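You operate a simulated robot arm through the tools that you are given. There is no shell and no other tool. Be economical: measure what you need, move in short steps, check, and stop when the job is done.

You are at the controls of a simulated robot arm. One attempt, no reset.

Task
Clamp the pivot block in the vice, push in the yellow pin, then move it to the block tray.
Fine: vice left open. Set down upright: pivot block.

The check looks at the end state, three seconds after you hand in, the way a careful person would. Anything else that was tipped, shoved, dropped, spilled or broken makes it a failure.

Robot
A 7-joint arm with a two-finger parallel gripper, fixed in place. Base frame: the origin is at the foot of the arm, x ahead of it, y to its left, z up; the work surface is at about z = 780. Lengths are in mm, angles in degrees, forces in N, time in s.
With the tool pointing down near the work surface it reaches from about 220 to 680 mm from the base axis. Its first joint turns from -66.0 to 66.0 degrees. Payload 2.4 kg.
The tool frame sits at the grasp point between the pads (the TCP): z along the fingers, y along the line on which they close. The tips reach 30 mm beyond it. The gripper opens to 94 mm. The fingers are 28 mm wide and 10 mm thick; the gripper's body (50 by 96 mm) begins 55 mm behind the TCP.
Orientation is told as [roll, pitch, yaw] about the base's x, y, z axes, in that order, counted from this pose: with the fingers straight down and closing along the base's y, the tool's x points along the base's -x, its y along +y and its z along -z.

Tools
- The arm moves only by the tool nudge_tool. Its arguments are lists of equal length, an entry for each row: "rot": the turn, a rotation vector about the tool's x, y, z in degrees, a list of three; "offset": the shift along the tool's x, y, z in m, a list of three; "jaw": the opening, from 0 (shut) to 1 (fully open). In form: {"rot": [[ax, ay, az], ...], "offset": [[tx, ty, tz], ...], "jaw": [jaw, ...]}. A call has 1 to 10 rows; each row shifts and turns the commanded pose from where the row before left it, along the tool's axes as they then stand. A row lasts 0.2 s, in which the tool goes at most 50 mm and 8.6 degrees; a call with a longer step from one row to the next is refused whole, and so is a gripper value outside its range. Where a pose cannot be reached the arm comes as near as it can. A force on the tool above 50 N (or 10 N above the force at the start of the call, whichever is more), or a blocked arm, ends the call early, and 0.2 s more pass. The fingers move at their own pace (about 153 mm/s each) and stop on an object; they squeeze with about 40 N. The grip force told is the motor's: it shows also when the fingers shut on nothing. Time passes only in rows, and 0.2 s behind the last, so rows that do not move let the fingers close. The reply holds the time, the measured pose of the TCP, the force on the tool along the base axes, the opening and the grip force, in the units named above and with some noise, with the torque about the TCP (base axes, N m) and any sound that the robot's microphone picked up.
- Cameras (640 x 400 px; columns grow to the right, rows downward): "scene" is fixed at [48.9, 483.9, 1444.7]; the picture's right is [-0.63, -0.78, 0.00], its down [-0.44, 0.36, -0.82] and it looks along [0.64, -0.52, -0.57] (base axes); focal length 322 px, centre (320, 200). "wrist" rides on the gripper at [76, 14, -102] in the tool frame; the picture's right is [-0.18, 0.98, 0.00], its down [-0.75, -0.14, -0.64] and it looks along [-0.63, -0.12, 0.77] (tool axes); focal length 243 px, centre (320, 200). There is no depth. A picture from a camera that has moved, and an enlarged one, comes with that camera's place and axes in the base frame and with its lens.
- capture(camera): a new picture of that camera. It takes no simulated time.
- zoom(camera, box): a new picture of the part [left, top, right, bottom] of that camera's present view, enlarged. It takes no simulated time.
- close_job(): hands the job in; it is judged then, once.

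Work in short steps. Places have to be worked out from the pictures, the camera data and where the tool is seen: move nearer, look again, correct. Check each grasp and each placing, and mend what went wrong. You have 120 turns and 76 pictures in all, those below and enlarged ones among them. Open the gripper and draw the arm clear of the work before you hand the job in, unless the task says otherwise; then end with one line.

The tools are called after "Request:" as a command line: name --argument value ..., lists and objects as JSON in quotes. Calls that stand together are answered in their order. nudge_tool: Moves the arm, as the interface text tells. Its arguments: {"type":"object","properties":{"rot":{"type":"array"},"offset":{"type":"array"},"jaw":{"type":"array"}},"required":["rot","offset","jaw"]} The other tools are called the same way: capture (camera) takes a picture; zoom (camera, box) takes an enlarged picture of a part of a camera's view; close_job () hands the job in.

At the start:

```text
time_s: 0.0
tcp_pos: [370.1, 118.9, 1239.6]
tcp_rot: [0.1, 0.0, -0.1]
force: [0.4, 0.6, -0.1]
torque: [-0.03, 0.03, -0.02]
grip_width: 94.2
finger_force: 0.1
```

scene: 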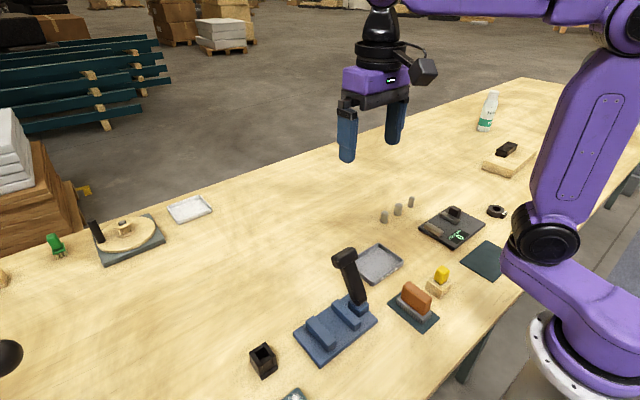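
wrist: 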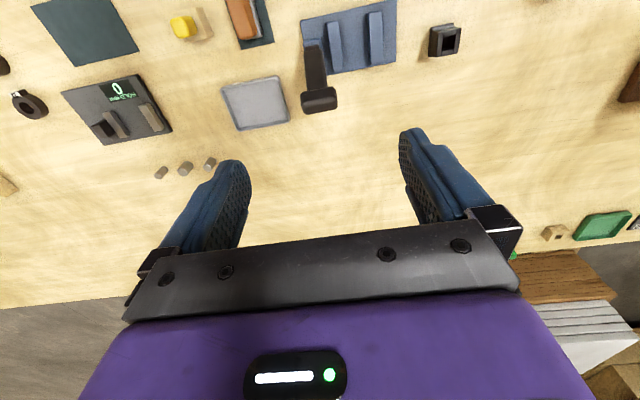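

I'll take enlarged views of the work area to identify the vice, the pivot block, the pin and the tray.

Request:
zoom --camera "scene" --box '[280, 230, 520, 380]'

Request:
zoom --camera "wrist" --box '[150, 0, 470, 200]'

Request:
zoom --camera "scene" --box '[360, 130, 560, 255]'

```text
2.67 times, centred on (400, 305) of scene
camera zoom: at [48.9, 483.9, 1444.7], right [-0.63, -0.78, 0.0], down [-0.44, 0.36, -0.82], along [0.64, -0.52, -0.57], focal length 858 px, centre (107, -80)
```

zoom: 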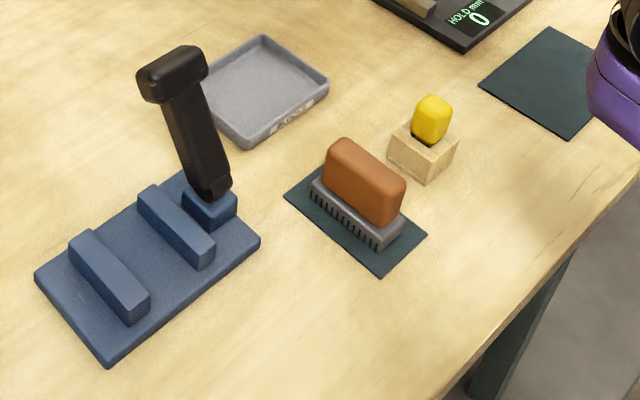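

```text
2.00 times, centred on (310, 100) of wrist
camera zoom: at [293.0, 133.6, 1343.1], right [0.18, 0.98, 0.0], down [0.75, -0.14, 0.64], along [0.63, -0.12, -0.77], focal length 485 px, centre (340, 400)
```

zoom: 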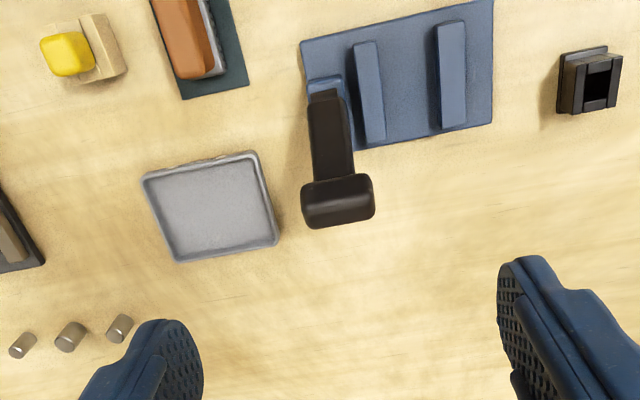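

```text
3.20 times, centred on (460, 192) of scene
camera zoom: at [48.9, 483.9, 1444.7], right [-0.63, -0.78, 0.0], down [-0.44, 0.36, -0.82], along [0.64, -0.52, -0.57], focal length 1030 px, centre (-128, 224)
```

zoom: 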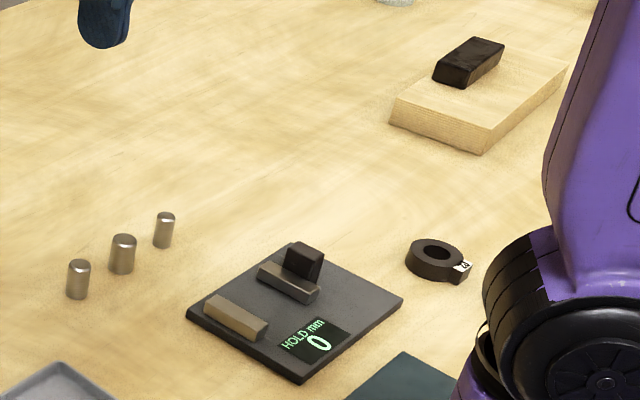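

Next I check the black box, the tray's label and the far items.

Request:
zoom --camera "scene" --box '[220, 320, 340, 400]'

Request:
zoom --camera "scene" --box '[0, 180, 240, 330]'

Request:
zoom --camera "scene" --box '[340, 230, 460, 305]'

```text
5.00 times, centred on (280, 360) of scene
camera zoom: at [48.9, 483.9, 1444.7], right [-0.63, -0.78, 0.0], down [-0.44, 0.36, -0.82], along [0.64, -0.52, -0.57], focal length 1609 px, centre (520, -600)
```

zoom: 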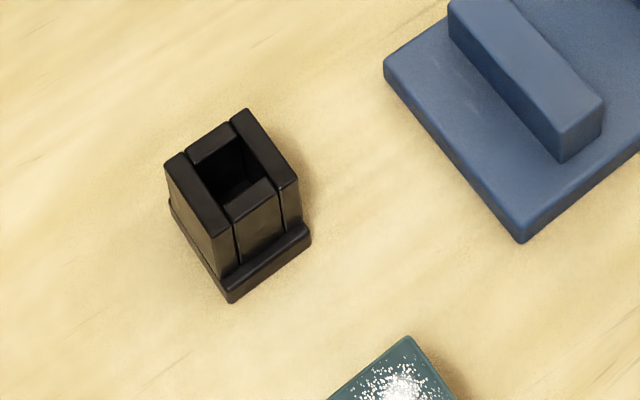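

```text
2.67 times, centred on (120, 255) of scene
camera zoom: at [48.9, 483.9, 1444.7], right [-0.63, -0.78, 0.0], down [-0.44, 0.36, -0.82], along [0.64, -0.52, -0.57], focal length 858 px, centre (853, 53)
```

zoom: 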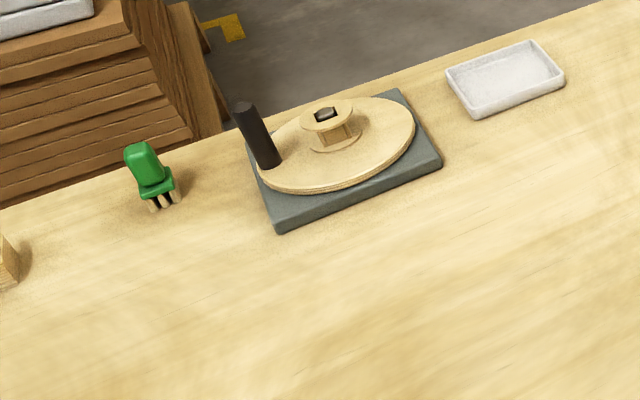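

```text
5.33 times, centred on (400, 268) of scene
camera zoom: at [48.9, 483.9, 1444.7], right [-0.63, -0.78, 0.0], down [-0.44, 0.36, -0.82], along [0.64, -0.52, -0.57], focal length 1716 px, centre (-107, -160)
```

zoom: 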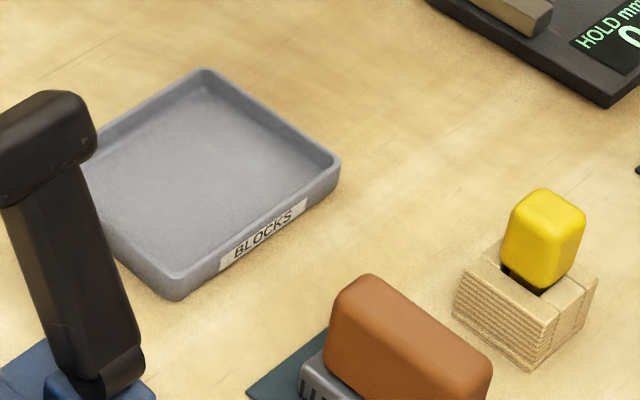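

The grey tray is labelled BLOCKS. The yellow pin stands in a wooden holder, and the black socketed box near (389,359) is a candidate for the pivot block. I move left so the wrist camera can see it and the left part of the table.

Request:
nudge_tool --rot '[[0, 0, 0], [0, 0, 0], [0, 0, 0], [0, 0, 0], [0, 0, 0], [0, 0, 0]]' --offset '[[0.01, 0.036, 0.02], [0.01, 0.036, 0.02], [0.01, 0.036, 0.02], [0.01, 0.036, 0.02], [0.01, 0.036, 0.02], [0, 0, 0]]' --jaw '[1, 1, 1, 1, 1, 1]'

Request:
capture --camera "wrist"

```text
time_s: 1.4
tcp_pos: [319.6, 299.2, 1138.8]
tcp_rot: [0.0, 0.1, -0.1]
force: [0.2, -0.4, 0.6]
torque: [0.01, 0.02, -0.02]
grip_width: 93.7
finger_force: 0.0
```

```text
67 pictures are left
camera wrist: at [243.0, 313.5, 1241.6], right [0.19, 0.98, 0.0], down [0.75, -0.14, 0.64], along [0.63, -0.12, -0.77], focal length 243 px, centre (320, 200)
```

wrist: 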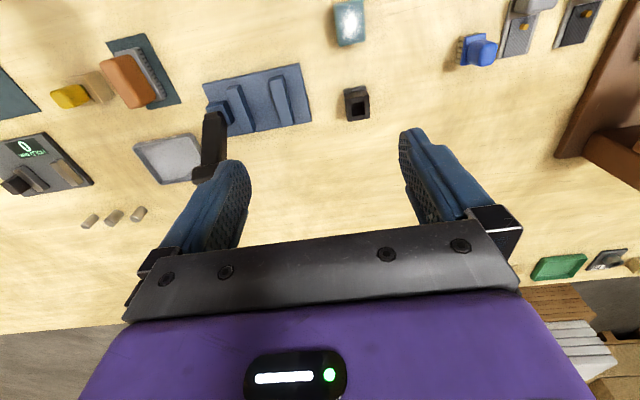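

More items have come into view on the left. I enlarge them.

Request:
zoom --camera "wrist" --box '[320, 0, 640, 200]'

Request:
zoom --camera "wrist" --box '[180, 40, 400, 178]'

```text
2.00 times, centred on (480, 100) of wrist
camera zoom: at [243.0, 313.5, 1241.6], right [0.19, 0.98, 0.0], down [0.75, -0.14, 0.64], along [0.63, -0.12, -0.77], focal length 485 px, centre (0, 400)
```

zoom: 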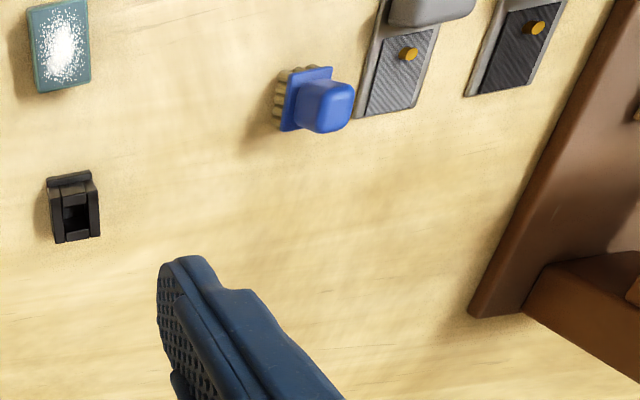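

```text
2.90 times, centred on (290, 109) of wrist
camera zoom: at [243.0, 313.5, 1241.6], right [0.19, 0.98, 0.0], down [0.75, -0.14, 0.64], along [0.63, -0.12, -0.77], focal length 703 px, centre (407, 464)
```

zoom: 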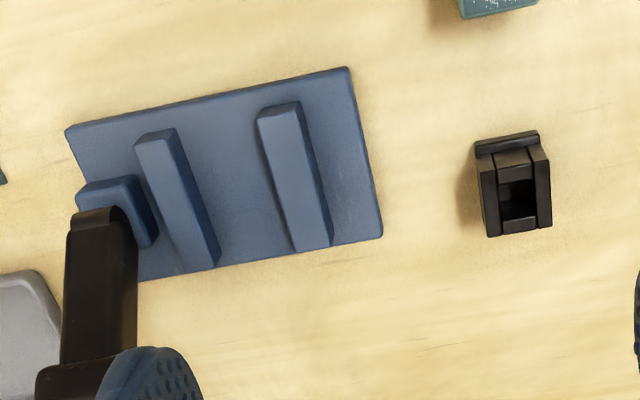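

The black socketed block is the only sensible pivot block. I move in over the vice to see how its lever works.

Request:
nudge_tool --rot '[[0, 0, 0], [0, 0, 0], [0, 0, 0], [0, 0, 0], [0, 0, 0], [0, 0, 0]]' --offset '[[0.006, -0.03, 0.028], [0.006, -0.03, 0.028], [0.006, -0.03, 0.028], [0.006, -0.03, 0.028], [0.006, -0.03, 0.028], [0, 0, 0]]' --jaw '[1, 1, 1, 1, 1, 1]'

Request:
capture --camera "wrist"

Request:
zoom --camera "scene" --box '[280, 240, 400, 370]'

```text
time_s: 2.8
tcp_pos: [292.2, 148.5, 997.0]
tcp_rot: [0.0, 0.0, 0.0]
force: [-0.8, -0.4, -0.1]
torque: [0.0, 0.0, 0.0]
grip_width: 94.0
finger_force: 0.0
```

```text
64 pictures are left
camera wrist: at [214.3, 162.1, 1100.2], right [0.18, 0.98, 0.0], down [0.75, -0.14, 0.64], along [0.63, -0.12, -0.77], focal length 243 px, centre (320, 200)
```

wrist: 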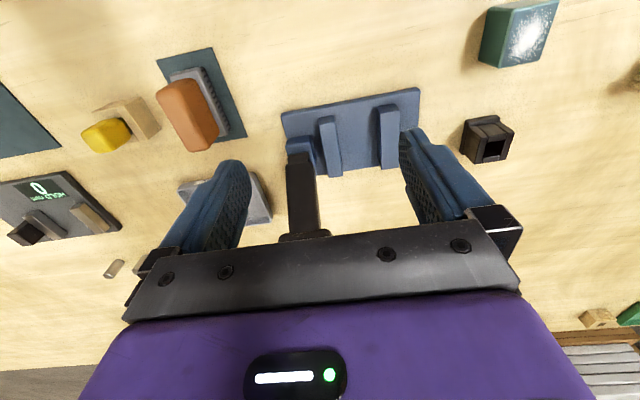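

```text
3.08 times, centred on (340, 305) of scene
camera zoom: at [48.9, 483.9, 1444.7], right [-0.63, -0.78, 0.0], down [-0.44, 0.36, -0.82], along [0.64, -0.52, -0.57], focal length 990 px, centre (258, -123)
```

zoom: 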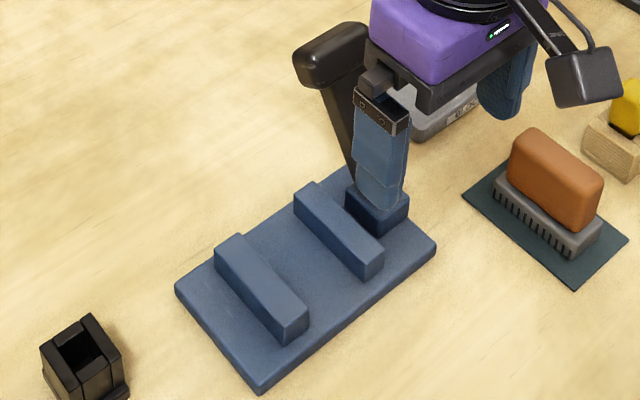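

I enlarge the vice in this wrist view for geometry.

Request:
zoom --camera "wrist" --box '[260, 70, 440, 240]'

Request:
zoom --camera "wrist" --box '[420, 90, 560, 180]'

```text
2.35 times, centred on (350, 155) of wrist
camera zoom: at [214.3, 162.1, 1100.2], right [0.18, 0.98, 0.0], down [0.75, -0.14, 0.64], along [0.63, -0.12, -0.77], focal length 571 px, centre (249, 306)
```

zoom: 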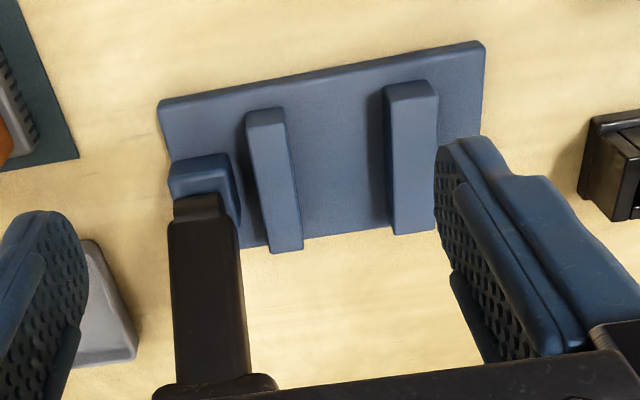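

```text
4.44 times, centred on (490, 135) of wrist
camera zoom: at [214.3, 162.1, 1100.2], right [0.18, 0.98, 0.0], down [0.75, -0.14, 0.64], along [0.63, -0.12, -0.77], focal length 1078 px, centre (-436, 489)
```

zoom: 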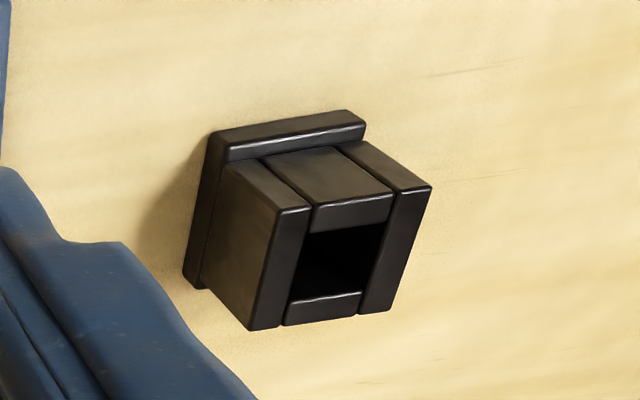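

The vice is square to the base axes: jaws run along x, the gap is about y 158–211, and the lever leans to +x from its hinge near (367,105). The block is about 38 mm square near (392,344). I'll grip it along x so the fingers fit between the jaws, so first I turn the tool 90° while moving up out of the way.

Request:
nudge_tool --rot '[[0, 0, 0], [0, 0, 0], [0, 0, 0], [0, 0, 0], [0, 0, 0]]' --offset '[[-0.01, 0.04, -0.01], [-0.01, 0.04, -0.01], [-0.01, 0.04, -0.01], [-0.01, 0.04, 0.0], [-0.01, 0.035, 0.0]]' --jaw '[1, 1, 1, 1, 1]'

Request:
nudge_tool --rot '[[0, 0, 8.5], [0, 0, 8.5], [0, 0, 8.5], [0, 0, 8.5], [0, 0, 8.5], [0, 0, 8.5], [0, 0, 8.5], [0, 0, 8.5], [0, 0, 8.5], [0, 0, 8.5]]' --offset '[[0, 0, 0], [0, 0, 0], [0, 0, 0], [0, 0, 0], [0, 0, 0], [0, 0, 0], [0, 0, 0], [0, 0, 0], [0, 0, 0], [0, 0, 0]]' --jaw '[1, 1, 1, 1, 1, 1, 1, 1, 1, 1]'

Request:
nudge_tool --rot '[[0, 0, 5], [0, 0, 0]]' --offset '[[0, 0, 0], [0, 0, 0]]' --jaw '[1, 1]'

Request:
capture --camera "wrist"

```text
time_s: 4.0
tcp_pos: [338.1, 345.1, 1029.6]
tcp_rot: [0.1, 0.2, -0.1]
force: [-0.3, -0.2, -0.6]
torque: [-0.02, -0.02, -0.01]
grip_width: 94.0
finger_force: 0.0
```

```text
time_s: 6.2
tcp_pos: [340.2, 344.2, 1030.0]
tcp_rot: [0.0, -0.1, -85.2]
force: [-0.7, 0.9, -0.6]
torque: [0.0, 0.0, 0.03]
grip_width: 94.2
finger_force: 0.1
```

```text
time_s: 6.8
tcp_pos: [340.0, 343.7, 1030.0]
tcp_rot: [0.0, 0.0, -90.1]
force: [0.2, -0.3, -0.3]
torque: [0.03, 0.03, 0.01]
grip_width: 94.1
finger_force: 0.0
```

```text
60 pictures are left
camera wrist: at [354.0, 420.3, 1133.3], right [0.98, -0.19, 0.0], down [-0.14, -0.75, 0.64], along [-0.12, -0.63, -0.77], focal length 243 px, centre (320, 200)
```

wrist: 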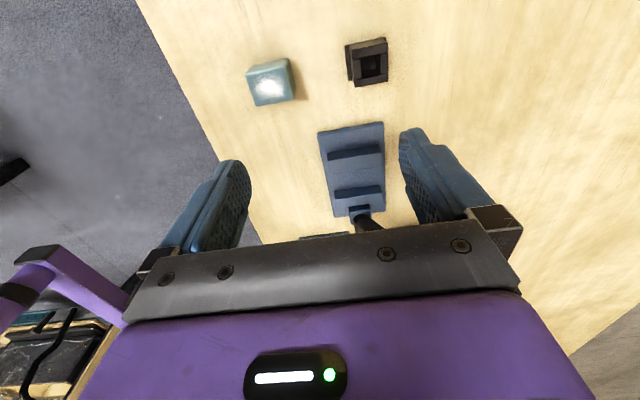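

I enlarge the block from this angle to triangulate it.

Request:
zoom --camera "wrist" --box '[300, 10, 440, 100]'

Request:
zoom --camera "wrist" --box '[290, 100, 420, 240]'

```text
4.44 times, centred on (370, 55) of wrist
camera zoom: at [354.0, 420.3, 1133.3], right [0.98, -0.19, 0.0], down [-0.14, -0.75, 0.64], along [-0.12, -0.63, -0.77], focal length 1078 px, centre (98, 844)
```

zoom: 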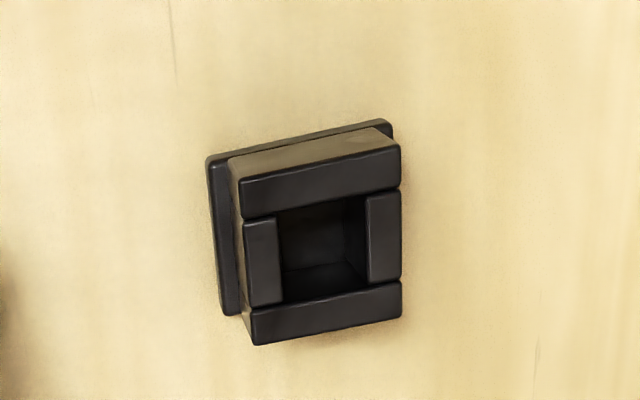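

```text
2.86 times, centred on (355, 170) of wrist
camera zoom: at [354.0, 420.3, 1133.3], right [0.98, -0.19, 0.0], down [-0.14, -0.75, 0.64], along [-0.12, -0.63, -0.77], focal length 693 px, centre (220, 286)
```

zoom: 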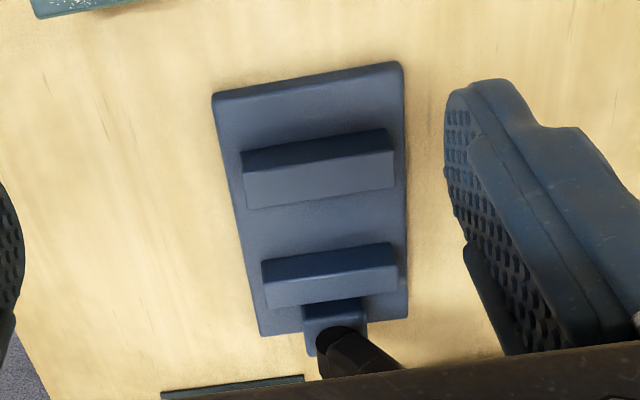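

The block triangulates to centre (398.5, 349.5), top z≈823, body about 38 mm, with its base flange extending only along x. I go above it and look again.

Request:
nudge_tool --rot '[[0, 0, 0], [0, 0, 0], [0, 0, 0], [0, 0, 0], [0, 0, 0]]' --offset '[[0.0015, 0.015, 0.032], [0.0015, 0.015, 0.032], [0.0015, 0.015, 0.032], [0.0013, 0.0135, 0.032], [0, 0, 0]]' --jaw '[1, 1, 1, 1, 1]'

Request:
capture --camera "wrist"

Request:
zoom --camera "scene" --box '[200, 260, 380, 400]'

```text
time_s: 8.0
tcp_pos: [400.1, 349.3, 901.7]
tcp_rot: [0.0, 0.1, -90.2]
force: [0.7, 0.0, 0.0]
torque: [0.0, 0.03, -0.02]
grip_width: 94.2
finger_force: 0.1
```

```text
57 pictures are left
camera wrist: at [414.7, 425.5, 1005.5], right [0.98, -0.18, 0.0], down [-0.14, -0.75, 0.64], along [-0.12, -0.63, -0.77], focal length 243 px, centre (320, 200)
```

wrist: 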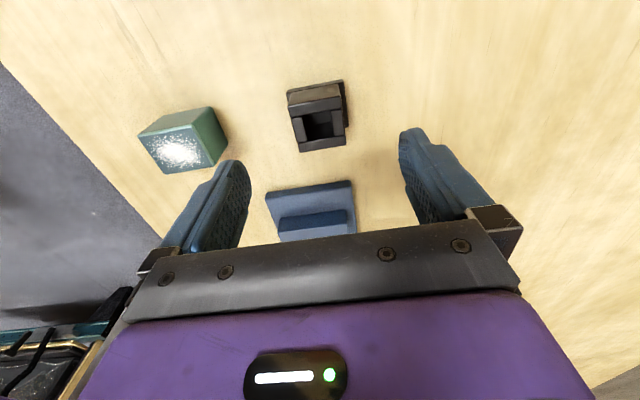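

```text
2.86 times, centred on (290, 330) of scene
camera zoom: at [48.9, 483.9, 1444.7], right [-0.63, -0.78, 0.0], down [-0.44, 0.36, -0.82], along [0.64, -0.52, -0.57], focal length 920 px, centre (406, -171)
```

zoom: 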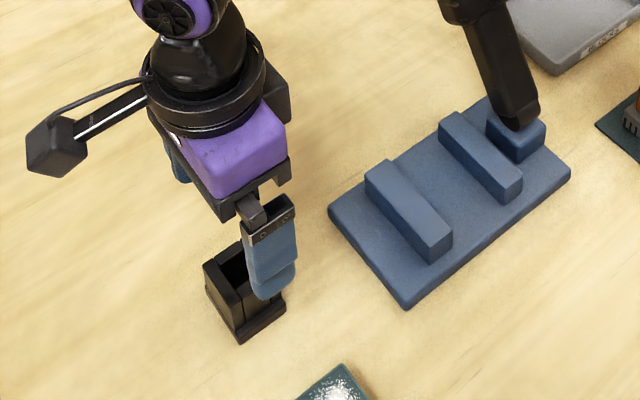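

The hole centre back-projects to (400,350), matching the tool position. I narrow the jaws slightly for clearance from the green box and descend, then close.

Request:
nudge_tool --rot '[[0, 0, 0], [0, 0, 0], [0, 0, 0], [0, 0, 0], [0, 0, 0]]' --offset '[[0, 0, 0], [0, 0, 0.025], [0, 0, 0.025], [0, 0, 0.027], [0, 0, 0]]' --jaw '[0.75, 0.75, 0.75, 0.75, 0.75]'

Request:
capture --camera "wrist"

```text
time_s: 9.2
tcp_pos: [398.3, 350.3, 822.7]
tcp_rot: [0.0, 0.1, -90.1]
force: [0.1, -0.2, 0.2]
torque: [0.03, 0.0, 0.02]
grip_width: 70.6
finger_force: 0.1
```

```text
55 pictures are left
camera wrist: at [411.5, 425.5, 927.2], right [0.98, -0.18, 0.0], down [-0.14, -0.75, 0.64], along [-0.12, -0.63, -0.77], focal length 243 px, centre (320, 200)
```

wrist: 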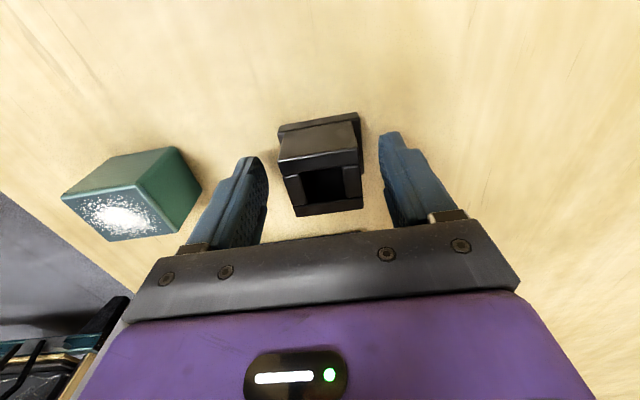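

The block stands centred between the fingers. I close and check, then lift a little.

Request:
nudge_tool --rot '[[0, 0, 0], [0, 0, 0], [0, 0, 0]]' --offset '[[0, 0, 0], [0, 0, 0], [0, 0, 0]]' --jaw '[0.2, 0.2, 0.2]'

Request:
nudge_tool --rot '[[0, 0, 0], [0, 0, 0], [0, 0, 0], [0, 0, 0]]' --offset '[[0, 0, -0.02], [0, 0, -0.035], [0, 0, -0.035], [0, 0, 0]]' --jaw '[0.2, 0.2, 0.2, 0.2]'

Request:
capture --camera "wrist"

```text
time_s: 10.0
tcp_pos: [397.3, 349.5, 825.6]
tcp_rot: [0.1, 0.0, -89.9]
force: [0.3, 0.9, -0.7]
torque: [0.03, -0.01, -0.04]
grip_width: 43.8
finger_force: 39.8
```

```text
time_s: 11.0
tcp_pos: [399.9, 351.1, 915.1]
tcp_rot: [-0.1, -0.1, -90.1]
force: [-0.1, -0.6, -1.1]
torque: [-0.01, -0.04, 0.04]
grip_width: 43.6
finger_force: 39.5
```

```text
54 pictures are left
camera wrist: at [412.4, 427.2, 1017.7], right [0.98, -0.18, 0.0], down [-0.14, -0.75, 0.64], along [-0.12, -0.63, -0.77], focal length 243 px, centre (320, 200)
```

wrist: 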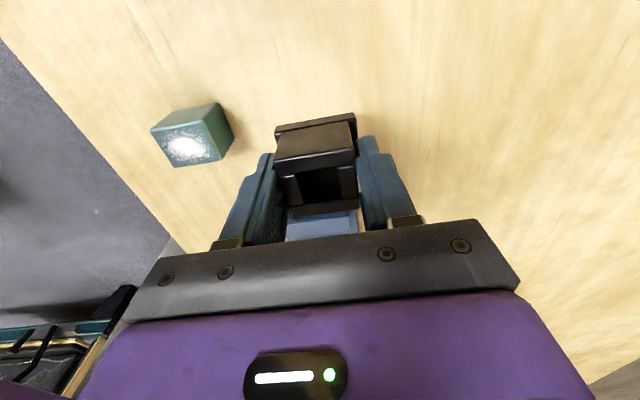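

The block is gripped (43.6 mm) and lifted level. I carry it over the vice to (368,187) and look before lowering.

Request:
nudge_tool --rot '[[0, 0, 0], [0, 0, 0], [0, 0, 0], [0, 0, 0], [0, 0, 0], [0, 0, 0]]' --offset '[[-0.033, -0.0064, 0], [-0.033, -0.0064, 0], [-0.033, -0.0064, 0], [-0.033, -0.0064, 0], [-0.032, -0.0064, 0], [0, 0, 0]]' --jaw '[0.2, 0.2, 0.2, 0.2, 0.2, 0.2]'

Request:
capture --camera "wrist"

Request:
zoom --camera "scene" --box '[260, 220, 440, 370]'

```text
time_s: 12.4
tcp_pos: [366.7, 183.2, 916.2]
tcp_rot: [-0.1, 0.0, -90.1]
force: [-1.0, -0.4, -1.0]
torque: [0.02, 0.0, 0.01]
grip_width: 43.8
finger_force: 39.8
```

```text
53 pictures are left
camera wrist: at [380.9, 259.6, 1018.5], right [0.98, -0.19, 0.0], down [-0.14, -0.75, 0.64], along [-0.12, -0.63, -0.77], focal length 243 px, centre (320, 200)
```

wrist: 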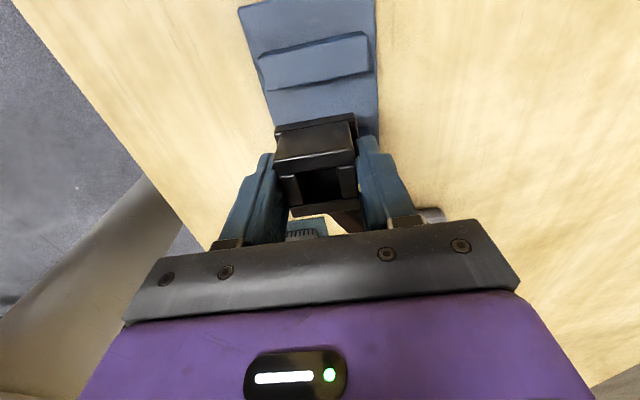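

```text
2.67 times, centred on (350, 295) of scene
camera zoom: at [48.9, 483.9, 1444.7], right [-0.63, -0.78, 0.0], down [-0.44, 0.36, -0.82], along [0.64, -0.52, -0.57], focal length 858 px, centre (240, -53)
```

zoom: 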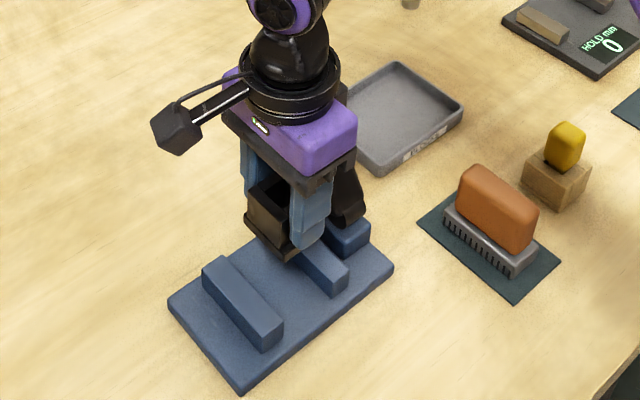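

The fixed jaw's inner face checks at y≈212.8 and the block is about 44 mm deep, so I shift to y≈188, lower to just above the jaws and look.

Request:
nudge_tool --rot '[[0, 0, 0], [0, 0, 0], [0, 0, 0]]' --offset '[[0.0045, 0.001, 0.02], [0, 0, 0.026], [0, 0, 0]]' --jaw '[0.2, 0.2, 0.2]'

Request:
capture --camera "wrist"

Request:
zoom --camera "scene" --box '[290, 260, 410, 360]'

```text
time_s: 13.2
tcp_pos: [368.1, 188.5, 868.4]
tcp_rot: [0.0, 0.1, -89.9]
force: [-0.2, 0.2, -1.4]
torque: [0.01, -0.02, -0.04]
grip_width: 44.0
finger_force: 39.5
```

```text
51 pictures are left
camera wrist: at [380.4, 265.3, 971.3], right [0.98, -0.18, 0.0], down [-0.14, -0.75, 0.64], along [-0.12, -0.63, -0.77], focal length 243 px, centre (320, 200)
```

wrist: 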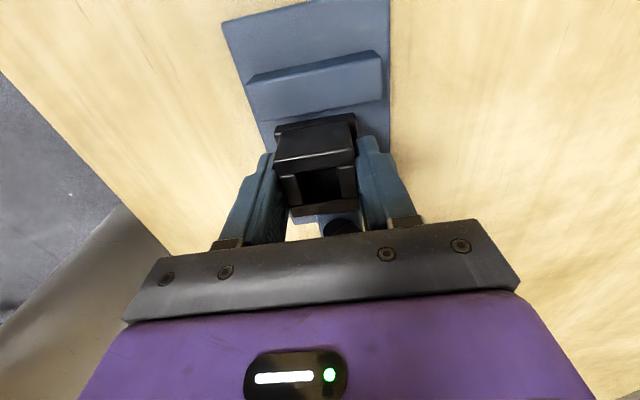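

```text
4.00 times, centred on (350, 310) of scene
camera zoom: at [48.9, 483.9, 1444.7], right [-0.63, -0.78, 0.0], down [-0.44, 0.36, -0.82], along [0.64, -0.52, -0.57], focal length 1287 px, centre (200, -240)
```

zoom: 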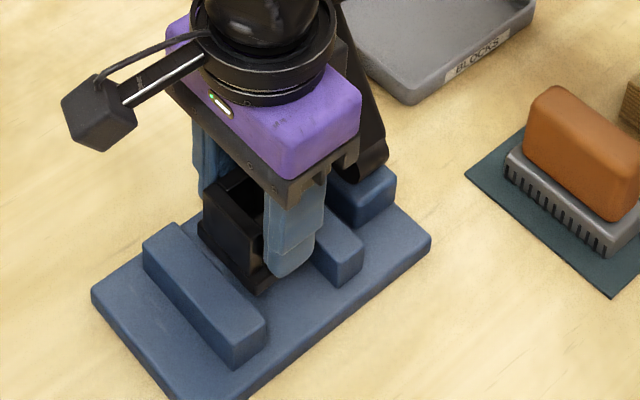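

The front face would clear the fixed jaw by only about 1 mm, so I shift 2 mm toward −y and lower gently in small steps.

Request:
nudge_tool --rot '[[0, 0, 0], [0, 0, 0], [0, 0, 0], [0, 0, 0], [0, 0, 0]]' --offset '[[-0.0022, 0, 0], [0, 0, 0.008], [0, 0, 0.008], [0, 0, 0.005], [0, 0, 0.003]]' --jaw '[0.2, 0.2, 0.2, 0.2, 0.2]'

Request:
zoom --camera "scene" --box '[290, 260, 410, 360]'

```text
time_s: 14.4
tcp_pos: [367.6, 187.2, 844.5]
tcp_rot: [0.0, 0.0, -90.1]
force: [-0.3, 0.6, -0.5]
torque: [-0.02, -0.03, 0.03]
grip_width: 43.8
finger_force: 40.2
```

```text
4.00 times, centred on (350, 310) of scene
camera zoom: at [48.9, 483.9, 1444.7], right [-0.63, -0.78, 0.0], down [-0.44, 0.36, -0.82], along [0.64, -0.52, -0.57], focal length 1287 px, centre (200, -240)
```

zoom: 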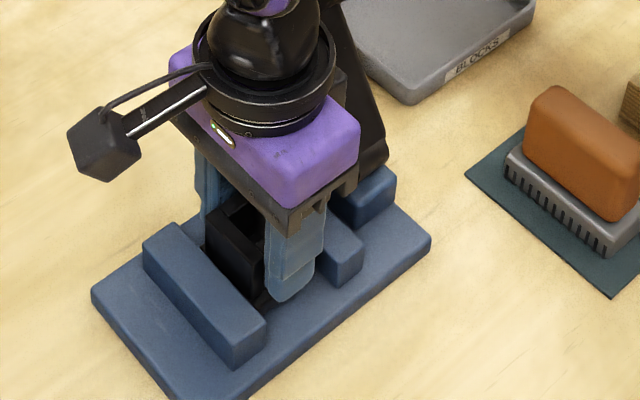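

The block is between the jaws with no contact force yet. I lower the last few millimetres until it touches.

Request:
nudge_tool --rot '[[0, 0, 0], [0, 0, 0], [0, 0, 0]]' --offset '[[0, 0, 0.002], [0, 0, 0.002], [0, 0, 0.001]]' --jaw '[0.2, 0.2, 0.2]'

```text
time_s: 15.2
tcp_pos: [368.3, 187.8, 840.1]
tcp_rot: [0.0, 0.1, -90.0]
force: [1.1, -0.7, -1.5]
torque: [0.04, 0.02, -0.01]
grip_width: 43.7
finger_force: 40.3
```

Request:
nudge_tool --rot '[[0, 0, 0], [0, 0, 0], [0, 0, 0]]' --offset '[[0, 0, 0.0015], [0, 0, 0.0015], [0, 0, 0.001]]' --jaw '[0.2, 0.2, 0.2]'

```text
time_s: 16.0
tcp_pos: [367.8, 187.4, 836.6]
tcp_rot: [0.0, -0.1, -90.1]
force: [-2.9, -3.3, 14.8]
torque: [0.08, -0.03, 0.08]
grip_width: 44.0
finger_force: 40.3
stopped in row 3: the force on the tool passed its limit at 53 N (the readings are from after the stop); the commanded pose is now the measured one
```

Contact at z 836.6, so the block is seated on the plate. I open the fingers and rise.

Request:
nudge_tool --rot '[[0, 0, 0], [0, 0, 0], [0, 0, 0], [0, 0, 0], [0, 0, 0], [0, 0, 0], [0, 0, 0]]' --offset '[[0, 0, -0.0005], [0, 0, 0], [0, 0, -0.02], [0, 0, -0.04], [0, 0, -0.04], [0.02, 0, -0.03], [0, 0, 0]]' --jaw '[0.75, 0.75, 0.75, 0.75, 0.75, 0.75, 0.75]'

Request:
capture --camera "wrist"

Request:
zoom --camera "scene" --box '[290, 240, 410, 360]'

```text
time_s: 17.6
tcp_pos: [365.7, 208.2, 969.6]
tcp_rot: [0.0, 0.0, -90.0]
force: [0.1, 0.0, 0.2]
torque: [0.0, -0.01, 0.0]
grip_width: 70.5
finger_force: 0.1
```

```text
48 pictures are left
camera wrist: at [380.1, 284.4, 1072.1], right [0.98, -0.19, 0.0], down [-0.14, -0.75, 0.64], along [-0.12, -0.63, -0.77], focal length 243 px, centre (320, 200)
```

wrist: 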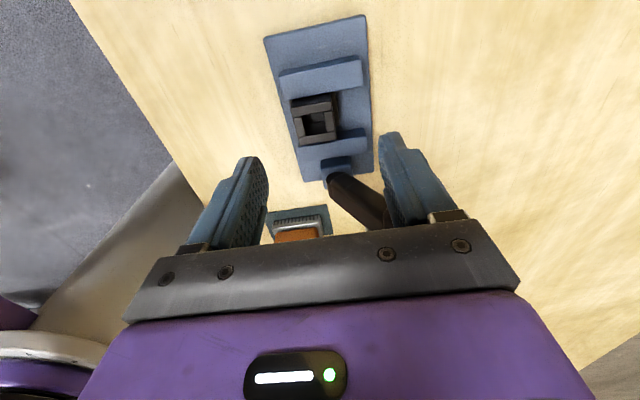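

```text
3.33 times, centred on (350, 300) of scene
camera zoom: at [48.9, 483.9, 1444.7], right [-0.63, -0.78, 0.0], down [-0.44, 0.36, -0.82], along [0.64, -0.52, -0.57], focal length 1073 px, centre (220, -133)
```

zoom: 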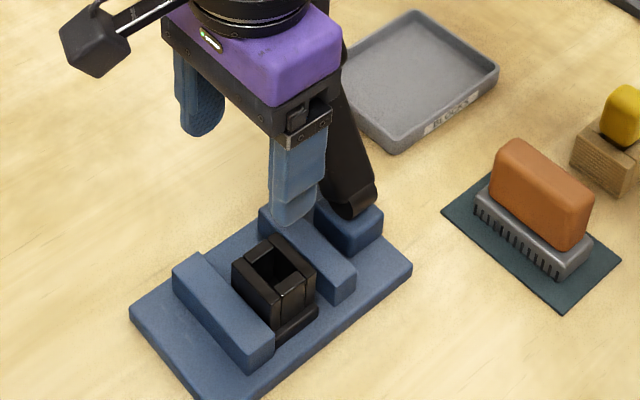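

The block stands upright between the jaws. Now I zoom on the lever hinge.

Request:
zoom --camera "wrist" --box '[280, 60, 400, 230]'

```text
2.35 times, centred on (340, 145) of wrist
camera zoom: at [380.1, 284.4, 1072.1], right [0.98, -0.19, 0.0], down [-0.14, -0.75, 0.64], along [-0.12, -0.63, -0.77], focal length 571 px, centre (273, 329)
```

zoom: 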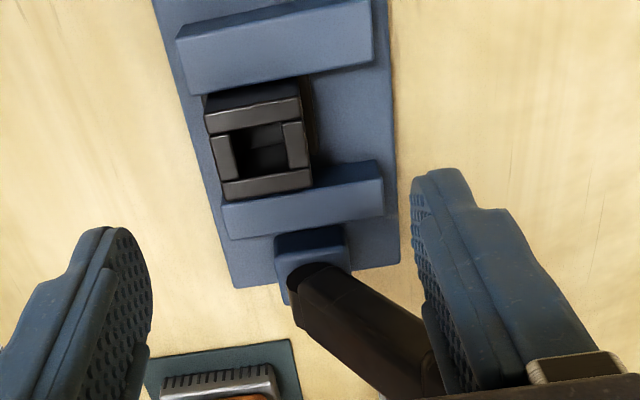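

I'll test the lever by pushing from its −x side with shut fingers, along its lean, watching the force and the movable jaw. First I shut the fingers and go beside the lever.

Request:
nudge_tool --rot '[[0, 0, 0], [0, 0, 0], [0, 0, 0], [0, 0, 0], [0, 0, 0], [0, 0, 0]]' --offset '[[0, -0.012, 0], [-0.035, -0.008, 0], [-0.035, 0, 0], [-0.031, 0, 0.01], [0, 0, 0.02], [0, 0, 0.018]]' --jaw '[0, 0, 0, 0, 0, 0]'

Request:
capture --camera "wrist"

Request:
zoom --camera "scene" --box '[290, 220, 440, 360]'

```text
time_s: 19.0
tcp_pos: [348.0, 107.5, 917.9]
tcp_rot: [0.0, -0.1, -90.2]
force: [0.2, 0.5, 0.3]
torque: [-0.03, -0.05, 0.0]
grip_width: 0.0
finger_force: 33.0
```

```text
45 pictures are left
camera wrist: at [361.7, 183.5, 1021.0], right [0.98, -0.19, 0.0], down [-0.14, -0.75, 0.64], along [-0.12, -0.63, -0.77], focal length 243 px, centre (320, 200)
```

wrist: 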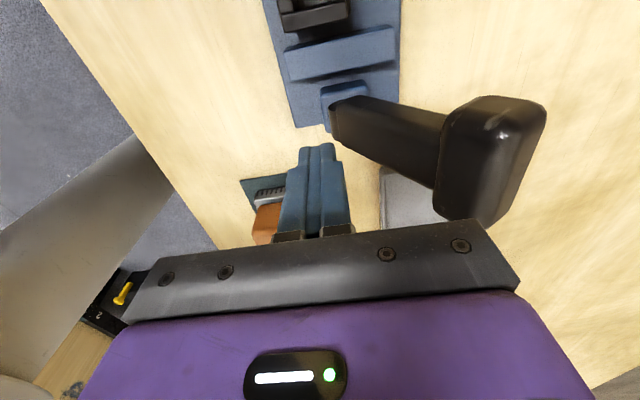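

```text
2.86 times, centred on (365, 290) of scene
camera zoom: at [48.9, 483.9, 1444.7], right [-0.63, -0.78, 0.0], down [-0.44, 0.36, -0.82], along [0.64, -0.52, -0.57], focal length 920 px, centre (191, -57)
```

zoom: 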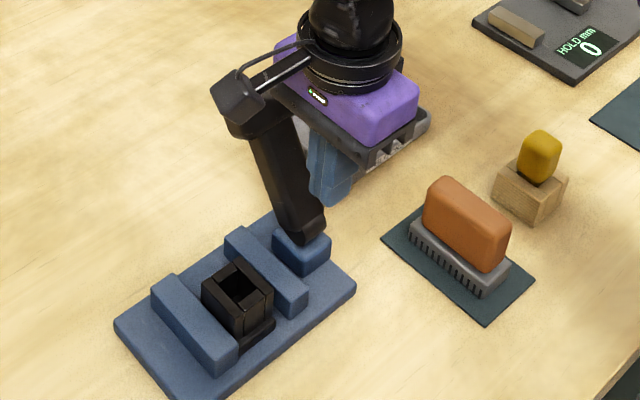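

The lever at z 888 is about x 401, y 110, in line with the fingers. I approach in +x with short steps, watching force.

Request:
nudge_tool --rot '[[0, 0, 0], [0, 0, 0], [0, 0, 0], [0, 0, 0], [0, 0, 0]]' --offset '[[0, 0.012, 0], [0, 0.008, 0], [0, 0.004, 0], [0, 0.004, 0], [0, 0.004, 0]]' --jaw '[0, 0, 0, 0, 0]'

```text
time_s: 20.2
tcp_pos: [379.6, 106.5, 918.0]
tcp_rot: [-0.1, -0.1, -90.1]
force: [0.4, -0.9, -0.1]
torque: [0.0, -0.01, 0.03]
grip_width: 0.0
finger_force: 33.1
```

Request:
nudge_tool --rot '[[0, 0, 0], [0, 0, 0], [0, 0, 0]]' --offset '[[0, 0.003, 0], [0, 0.003, 0], [0, 0.003, 0]]' --jaw '[0, 0, 0]'

Request:
capture --camera "wrist"

```text
time_s: 21.0
tcp_pos: [385.5, 105.3, 917.9]
tcp_rot: [-0.3, 0.0, -90.1]
force: [-12.8, 2.3, 6.0]
torque: [0.02, 0.34, 0.02]
grip_width: 0.0
finger_force: 33.8
```

```text
43 pictures are left
camera wrist: at [400.2, 183.4, 1021.5], right [0.98, -0.19, -0.01], down [-0.14, -0.75, 0.64], along [-0.12, -0.63, -0.77], focal length 243 px, centre (320, 200)
```

wrist: 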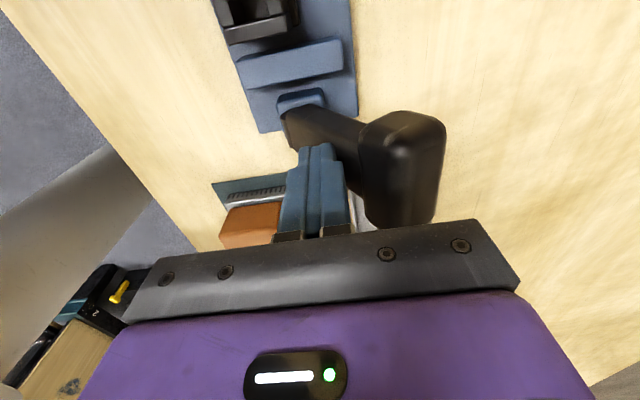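

Contact with 13 N and little motion. I push 3 mm more to see whether it yields or is a stop.

Request:
nudge_tool --rot '[[0, 0, 0], [0, 0, 0]]' --offset '[[0, 0.002, 0.0005], [0, 0.002, 0.0005]]' --jaw '[0, 0]'

```text
time_s: 21.6
tcp_pos: [386.6, 107.7, 919.2]
tcp_rot: [-0.9, -0.1, -90.1]
force: [-32.0, -1.0, 32.0]
torque: [-0.02, 0.7, -0.01]
grip_width: 0.0
finger_force: 32.8
```

That is a stop (32 N, no motion), so the lever must swing the other way, toward −x. I back off, rise over the knob and come down on its +x side.

Request:
nudge_tool --rot '[[0, 0, 0], [0, 0, 0], [0, 0, 0], [0, 0, 0], [0, 0, 0], [0, 0, 0], [0, 0, 0], [0, 0, 0], [0, 0, 0], [0, 0, 0]]' --offset '[[0, -0.012, 0], [0, -0.02, 0], [0, 0, -0.04], [0, 0, -0.04], [0, 0, -0.02], [0, 0.045, 0], [0, 0.045, 0], [0, 0.035, 0], [0, 0, 0.04], [0, 0, 0.03]]' --jaw '[0, 0, 0, 0, 0, 0, 0, 0, 0, 0]'

Request:
capture --camera "wrist"

Request:
zoom --camera "scene" --box '[270, 190, 430, 360]'

```text
time_s: 23.8
tcp_pos: [485.8, 106.1, 948.0]
tcp_rot: [0.0, 0.0, -90.1]
force: [0.2, -0.7, -0.9]
torque: [0.01, 0.0, -0.04]
grip_width: 0.0
finger_force: 33.1
```

```text
42 pictures are left
camera wrist: at [499.7, 182.3, 1050.3], right [0.98, -0.19, 0.0], down [-0.14, -0.75, 0.64], along [-0.12, -0.63, -0.77], focal length 243 px, centre (320, 200)
```

wrist: 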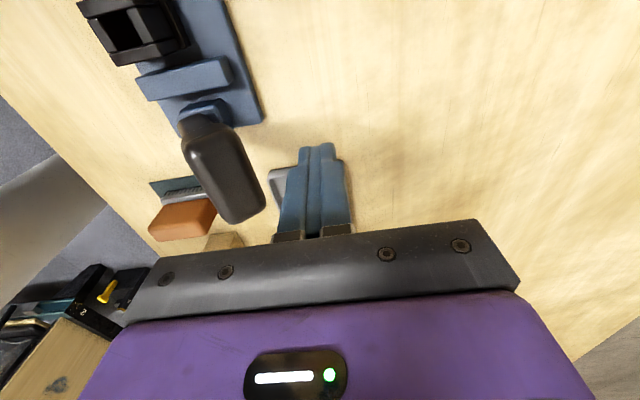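

```text
2.35 times, centred on (350, 275) of scene
camera zoom: at [48.9, 483.9, 1444.7], right [-0.63, -0.78, 0.0], down [-0.44, 0.36, -0.82], along [0.64, -0.52, -0.57], focal length 757 px, centre (249, 24)
```

zoom: 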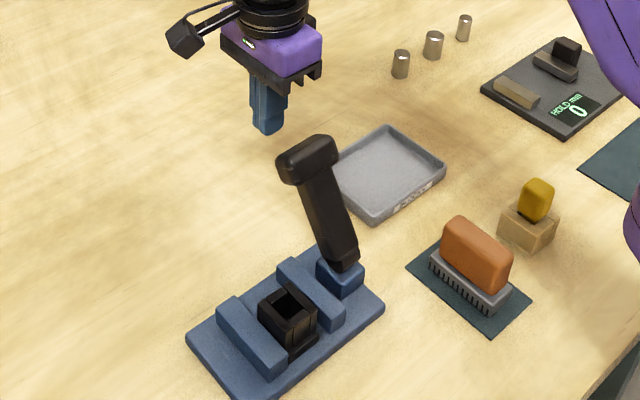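

The fingers stand about 30 mm to the +x side of the knob. I approach toward −x.

Request:
nudge_tool --rot '[[0, 0, 0], [0, 0, 0], [0, 0, 0], [0, 0, 0], [0, 0, 0], [0, 0, 0]]' --offset '[[0.004, -0.012, 0.008], [0, -0.01, 0], [0, -0.005, 0], [0, -0.005, 0], [0, -0.005, 0], [0, -0.005, 0]]' --jaw '[0, 0, 0, 0, 0, 0]'

```text
time_s: 25.2
tcp_pos: [446.3, 110.5, 940.3]
tcp_rot: [0.5, 0.1, -90.2]
force: [6.4, 0.0, 8.1]
torque: [0.01, -0.07, 0.04]
grip_width: 0.2
finger_force: 33.6
```

Light contact now. I keep pushing in 5 mm steps and check whether the lever follows.

Request:
nudge_tool --rot '[[0, 0, 0], [0, 0, 0], [0, 0, 0]]' --offset '[[0, -0.005, 0], [0, -0.005, 0], [0, -0.005, 0]]' --jaw '[0, 0, 0]'

Request:
capture --camera "wrist"

```text
time_s: 26.0
tcp_pos: [425.9, 110.6, 939.0]
tcp_rot: [-0.4, -0.1, -90.1]
force: [0.9, -1.7, 0.4]
torque: [0.02, 0.04, 0.02]
grip_width: 0.0
finger_force: 32.9
```

```text
40 pictures are left
camera wrist: at [440.8, 187.5, 1041.2], right [0.98, -0.19, -0.01], down [-0.14, -0.75, 0.64], along [-0.13, -0.63, -0.76], focal length 243 px, centre (320, 200)
```

wrist: 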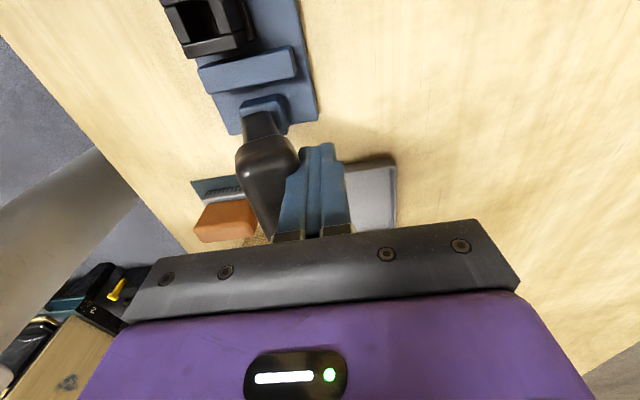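

The lever follows easily. I continue pushing toward −x.

Request:
nudge_tool --rot '[[0, 0, 0], [0, 0, 0], [0, 0, 0], [0, 0, 0], [0, 0, 0], [0, 0, 0]]' --offset '[[0, -0.006, 0], [0, -0.006, 0], [0, -0.006, 0], [0, -0.006, 0], [0, -0.006, 0], [0, -0.006, 0]]' --jaw '[0, 0, 0, 0, 0, 0]'

Request:
zoom --camera "scene" --box '[270, 190, 430, 360]'

```text
time_s: 27.4
tcp_pos: [393.4, 110.0, 940.3]
tcp_rot: [0.0, 0.1, -90.2]
force: [-0.1, 0.5, -0.2]
torque: [0.01, 0.02, 0.0]
grip_width: 0.2
finger_force: 32.9
```

```text
2.35 times, centred on (350, 275) of scene
camera zoom: at [48.9, 483.9, 1444.7], right [-0.63, -0.78, 0.0], down [-0.44, 0.36, -0.82], along [0.64, -0.52, -0.57], focal length 757 px, centre (249, 24)
```

zoom: 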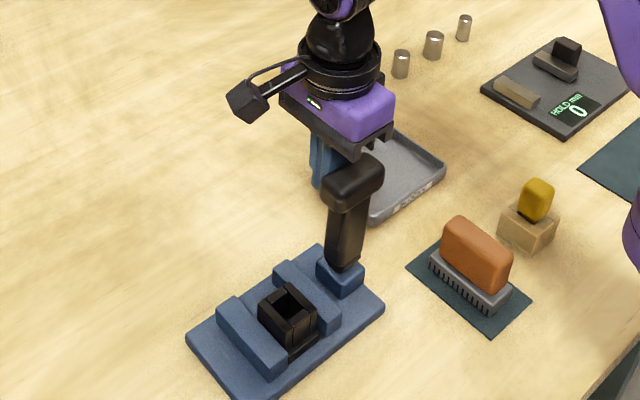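

The lever is now about vertical and the movable jaw is nearing the block. I continue until the force rises.

Request:
nudge_tool --rot '[[0, 0, 0], [0, 0, 0], [0, 0, 0], [0, 0, 0], [0, 0, 0]]' --offset '[[0, -0.006, 0], [0, -0.006, 0], [0, -0.006, 0], [0, -0.006, 0], [0, -0.006, 0]]' --jaw '[0, 0, 0, 0, 0]'

Request:
zoom --camera "scene" --box '[270, 190, 430, 360]'

```text
time_s: 28.6
tcp_pos: [362.7, 110.5, 938.7]
tcp_rot: [0.0, 0.0, -90.1]
force: [-0.1, 0.0, 0.1]
torque: [0.01, 0.01, 0.03]
grip_width: 0.0
finger_force: 32.8
```

```text
2.35 times, centred on (350, 275) of scene
camera zoom: at [48.9, 483.9, 1444.7], right [-0.63, -0.78, 0.0], down [-0.44, 0.36, -0.82], along [0.64, -0.52, -0.57], focal length 757 px, centre (249, 24)
```

zoom: 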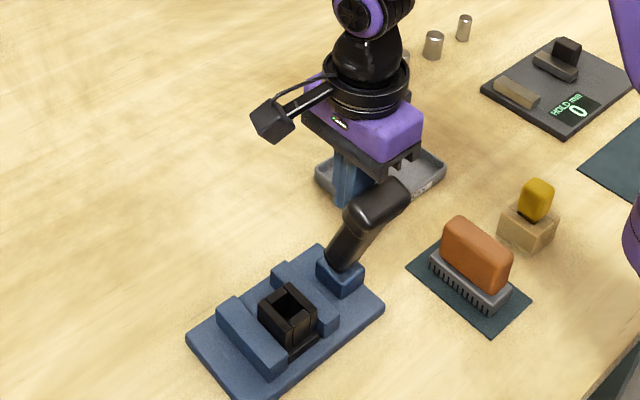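

The lever is past vertical, leaning to −x, and the jaw looks to be at the block. I keep on, lowering slightly, until resistance.

Request:
nudge_tool --rot '[[0, 0, 0], [0, 0, 0], [0, 0, 0], [0, 0, 0], [0, 0, 0]]' --offset '[[0, -0.005, 0.003], [0, -0.005, 0.003], [0, -0.005, 0.003], [0, -0.005, 0.003], [0, -0.005, 0.003]]' --jaw '[0, 0, 0, 0, 0]'

Request:
zoom --camera "scene" --box '[270, 190, 430, 360]'

Request:
capture --camera "wrist"

```text
time_s: 29.8
tcp_pos: [338.4, 111.7, 925.3]
tcp_rot: [0.0, -0.1, -90.1]
force: [0.0, 0.3, -0.4]
torque: [-0.02, 0.01, -0.03]
grip_width: 0.0
finger_force: 32.9
```

```text
2.35 times, centred on (350, 275) of scene
camera zoom: at [48.9, 483.9, 1444.7], right [-0.63, -0.78, 0.0], down [-0.44, 0.36, -0.82], along [0.64, -0.52, -0.57], focal length 757 px, centre (249, 24)
```

zoom: 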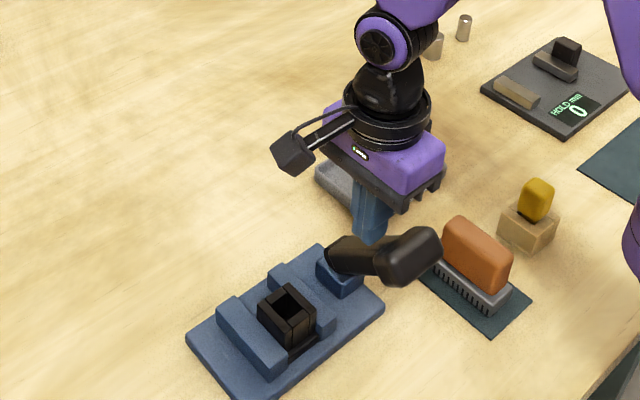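

```text
36 pictures are left
camera wrist: at [351.3, 187.4, 1028.0], right [0.98, -0.19, 0.0], down [-0.14, -0.75, 0.64], along [-0.12, -0.63, -0.77], focal length 243 px, centre (320, 200)
```

wrist: 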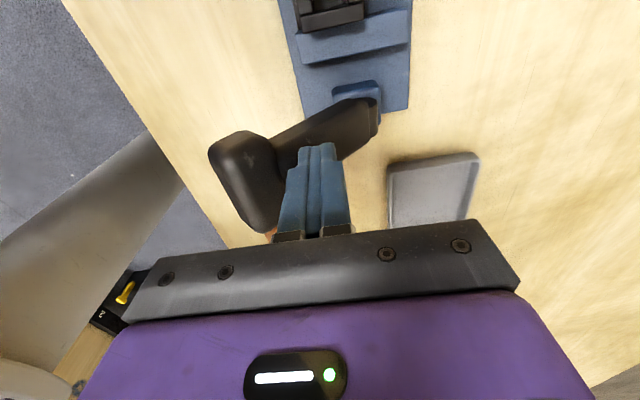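

The lever is nearly down. I shift a little to −x and press down gently to feel whether it has reached its end.

Request:
nudge_tool --rot '[[0, 0, 0], [0, 0, 0], [0, 0, 0], [0, 0, 0], [0, 0, 0], [0, 0, 0]]' --offset '[[0, -0.014, 0], [0, -0.014, 0], [0, 0, 0.006], [0, 0, 0.005], [0, 0, 0.005], [0, 0, 0.005]]' --jaw '[0, 0, 0, 0, 0, 0]'

```text
time_s: 30.6
tcp_pos: [324.2, 111.2, 927.4]
tcp_rot: [2.6, 0.3, -90.3]
force: [3.3, -2.3, 25.9]
torque: [-0.2, 0.11, 0.06]
grip_width: 0.0
finger_force: 32.8
stopped in row 3: the force on the tool passed its limit at 63 N (the readings are from after the stop); the commanded pose is now the measured one
```

I pressed against the lever sooner than expected. I look at where it stands.

Request:
capture --camera "wrist"

Request:
zoom --camera "scene" --box '[290, 230, 430, 360]'

```text
35 pictures are left
camera wrist: at [332.3, 188.1, 1031.1], right [0.98, -0.19, 0.04], down [-0.17, -0.76, 0.63], along [-0.09, -0.63, -0.77], focal length 243 px, centre (320, 200)
```

wrist: 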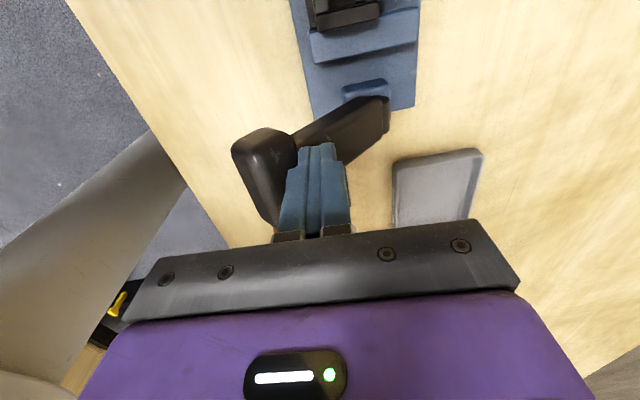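

```text
3.08 times, centred on (360, 295) of scene
camera zoom: at [48.7, 483.8, 1444.8], right [-0.63, -0.78, 0.0], down [-0.44, 0.36, -0.82], along [0.64, -0.52, -0.57], focal length 990 px, centre (197, -92)
```

zoom: 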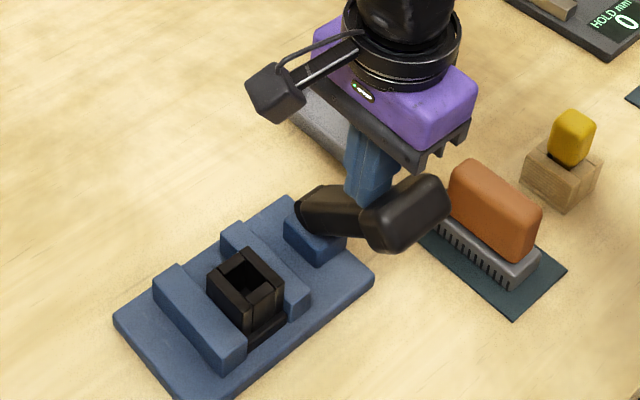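

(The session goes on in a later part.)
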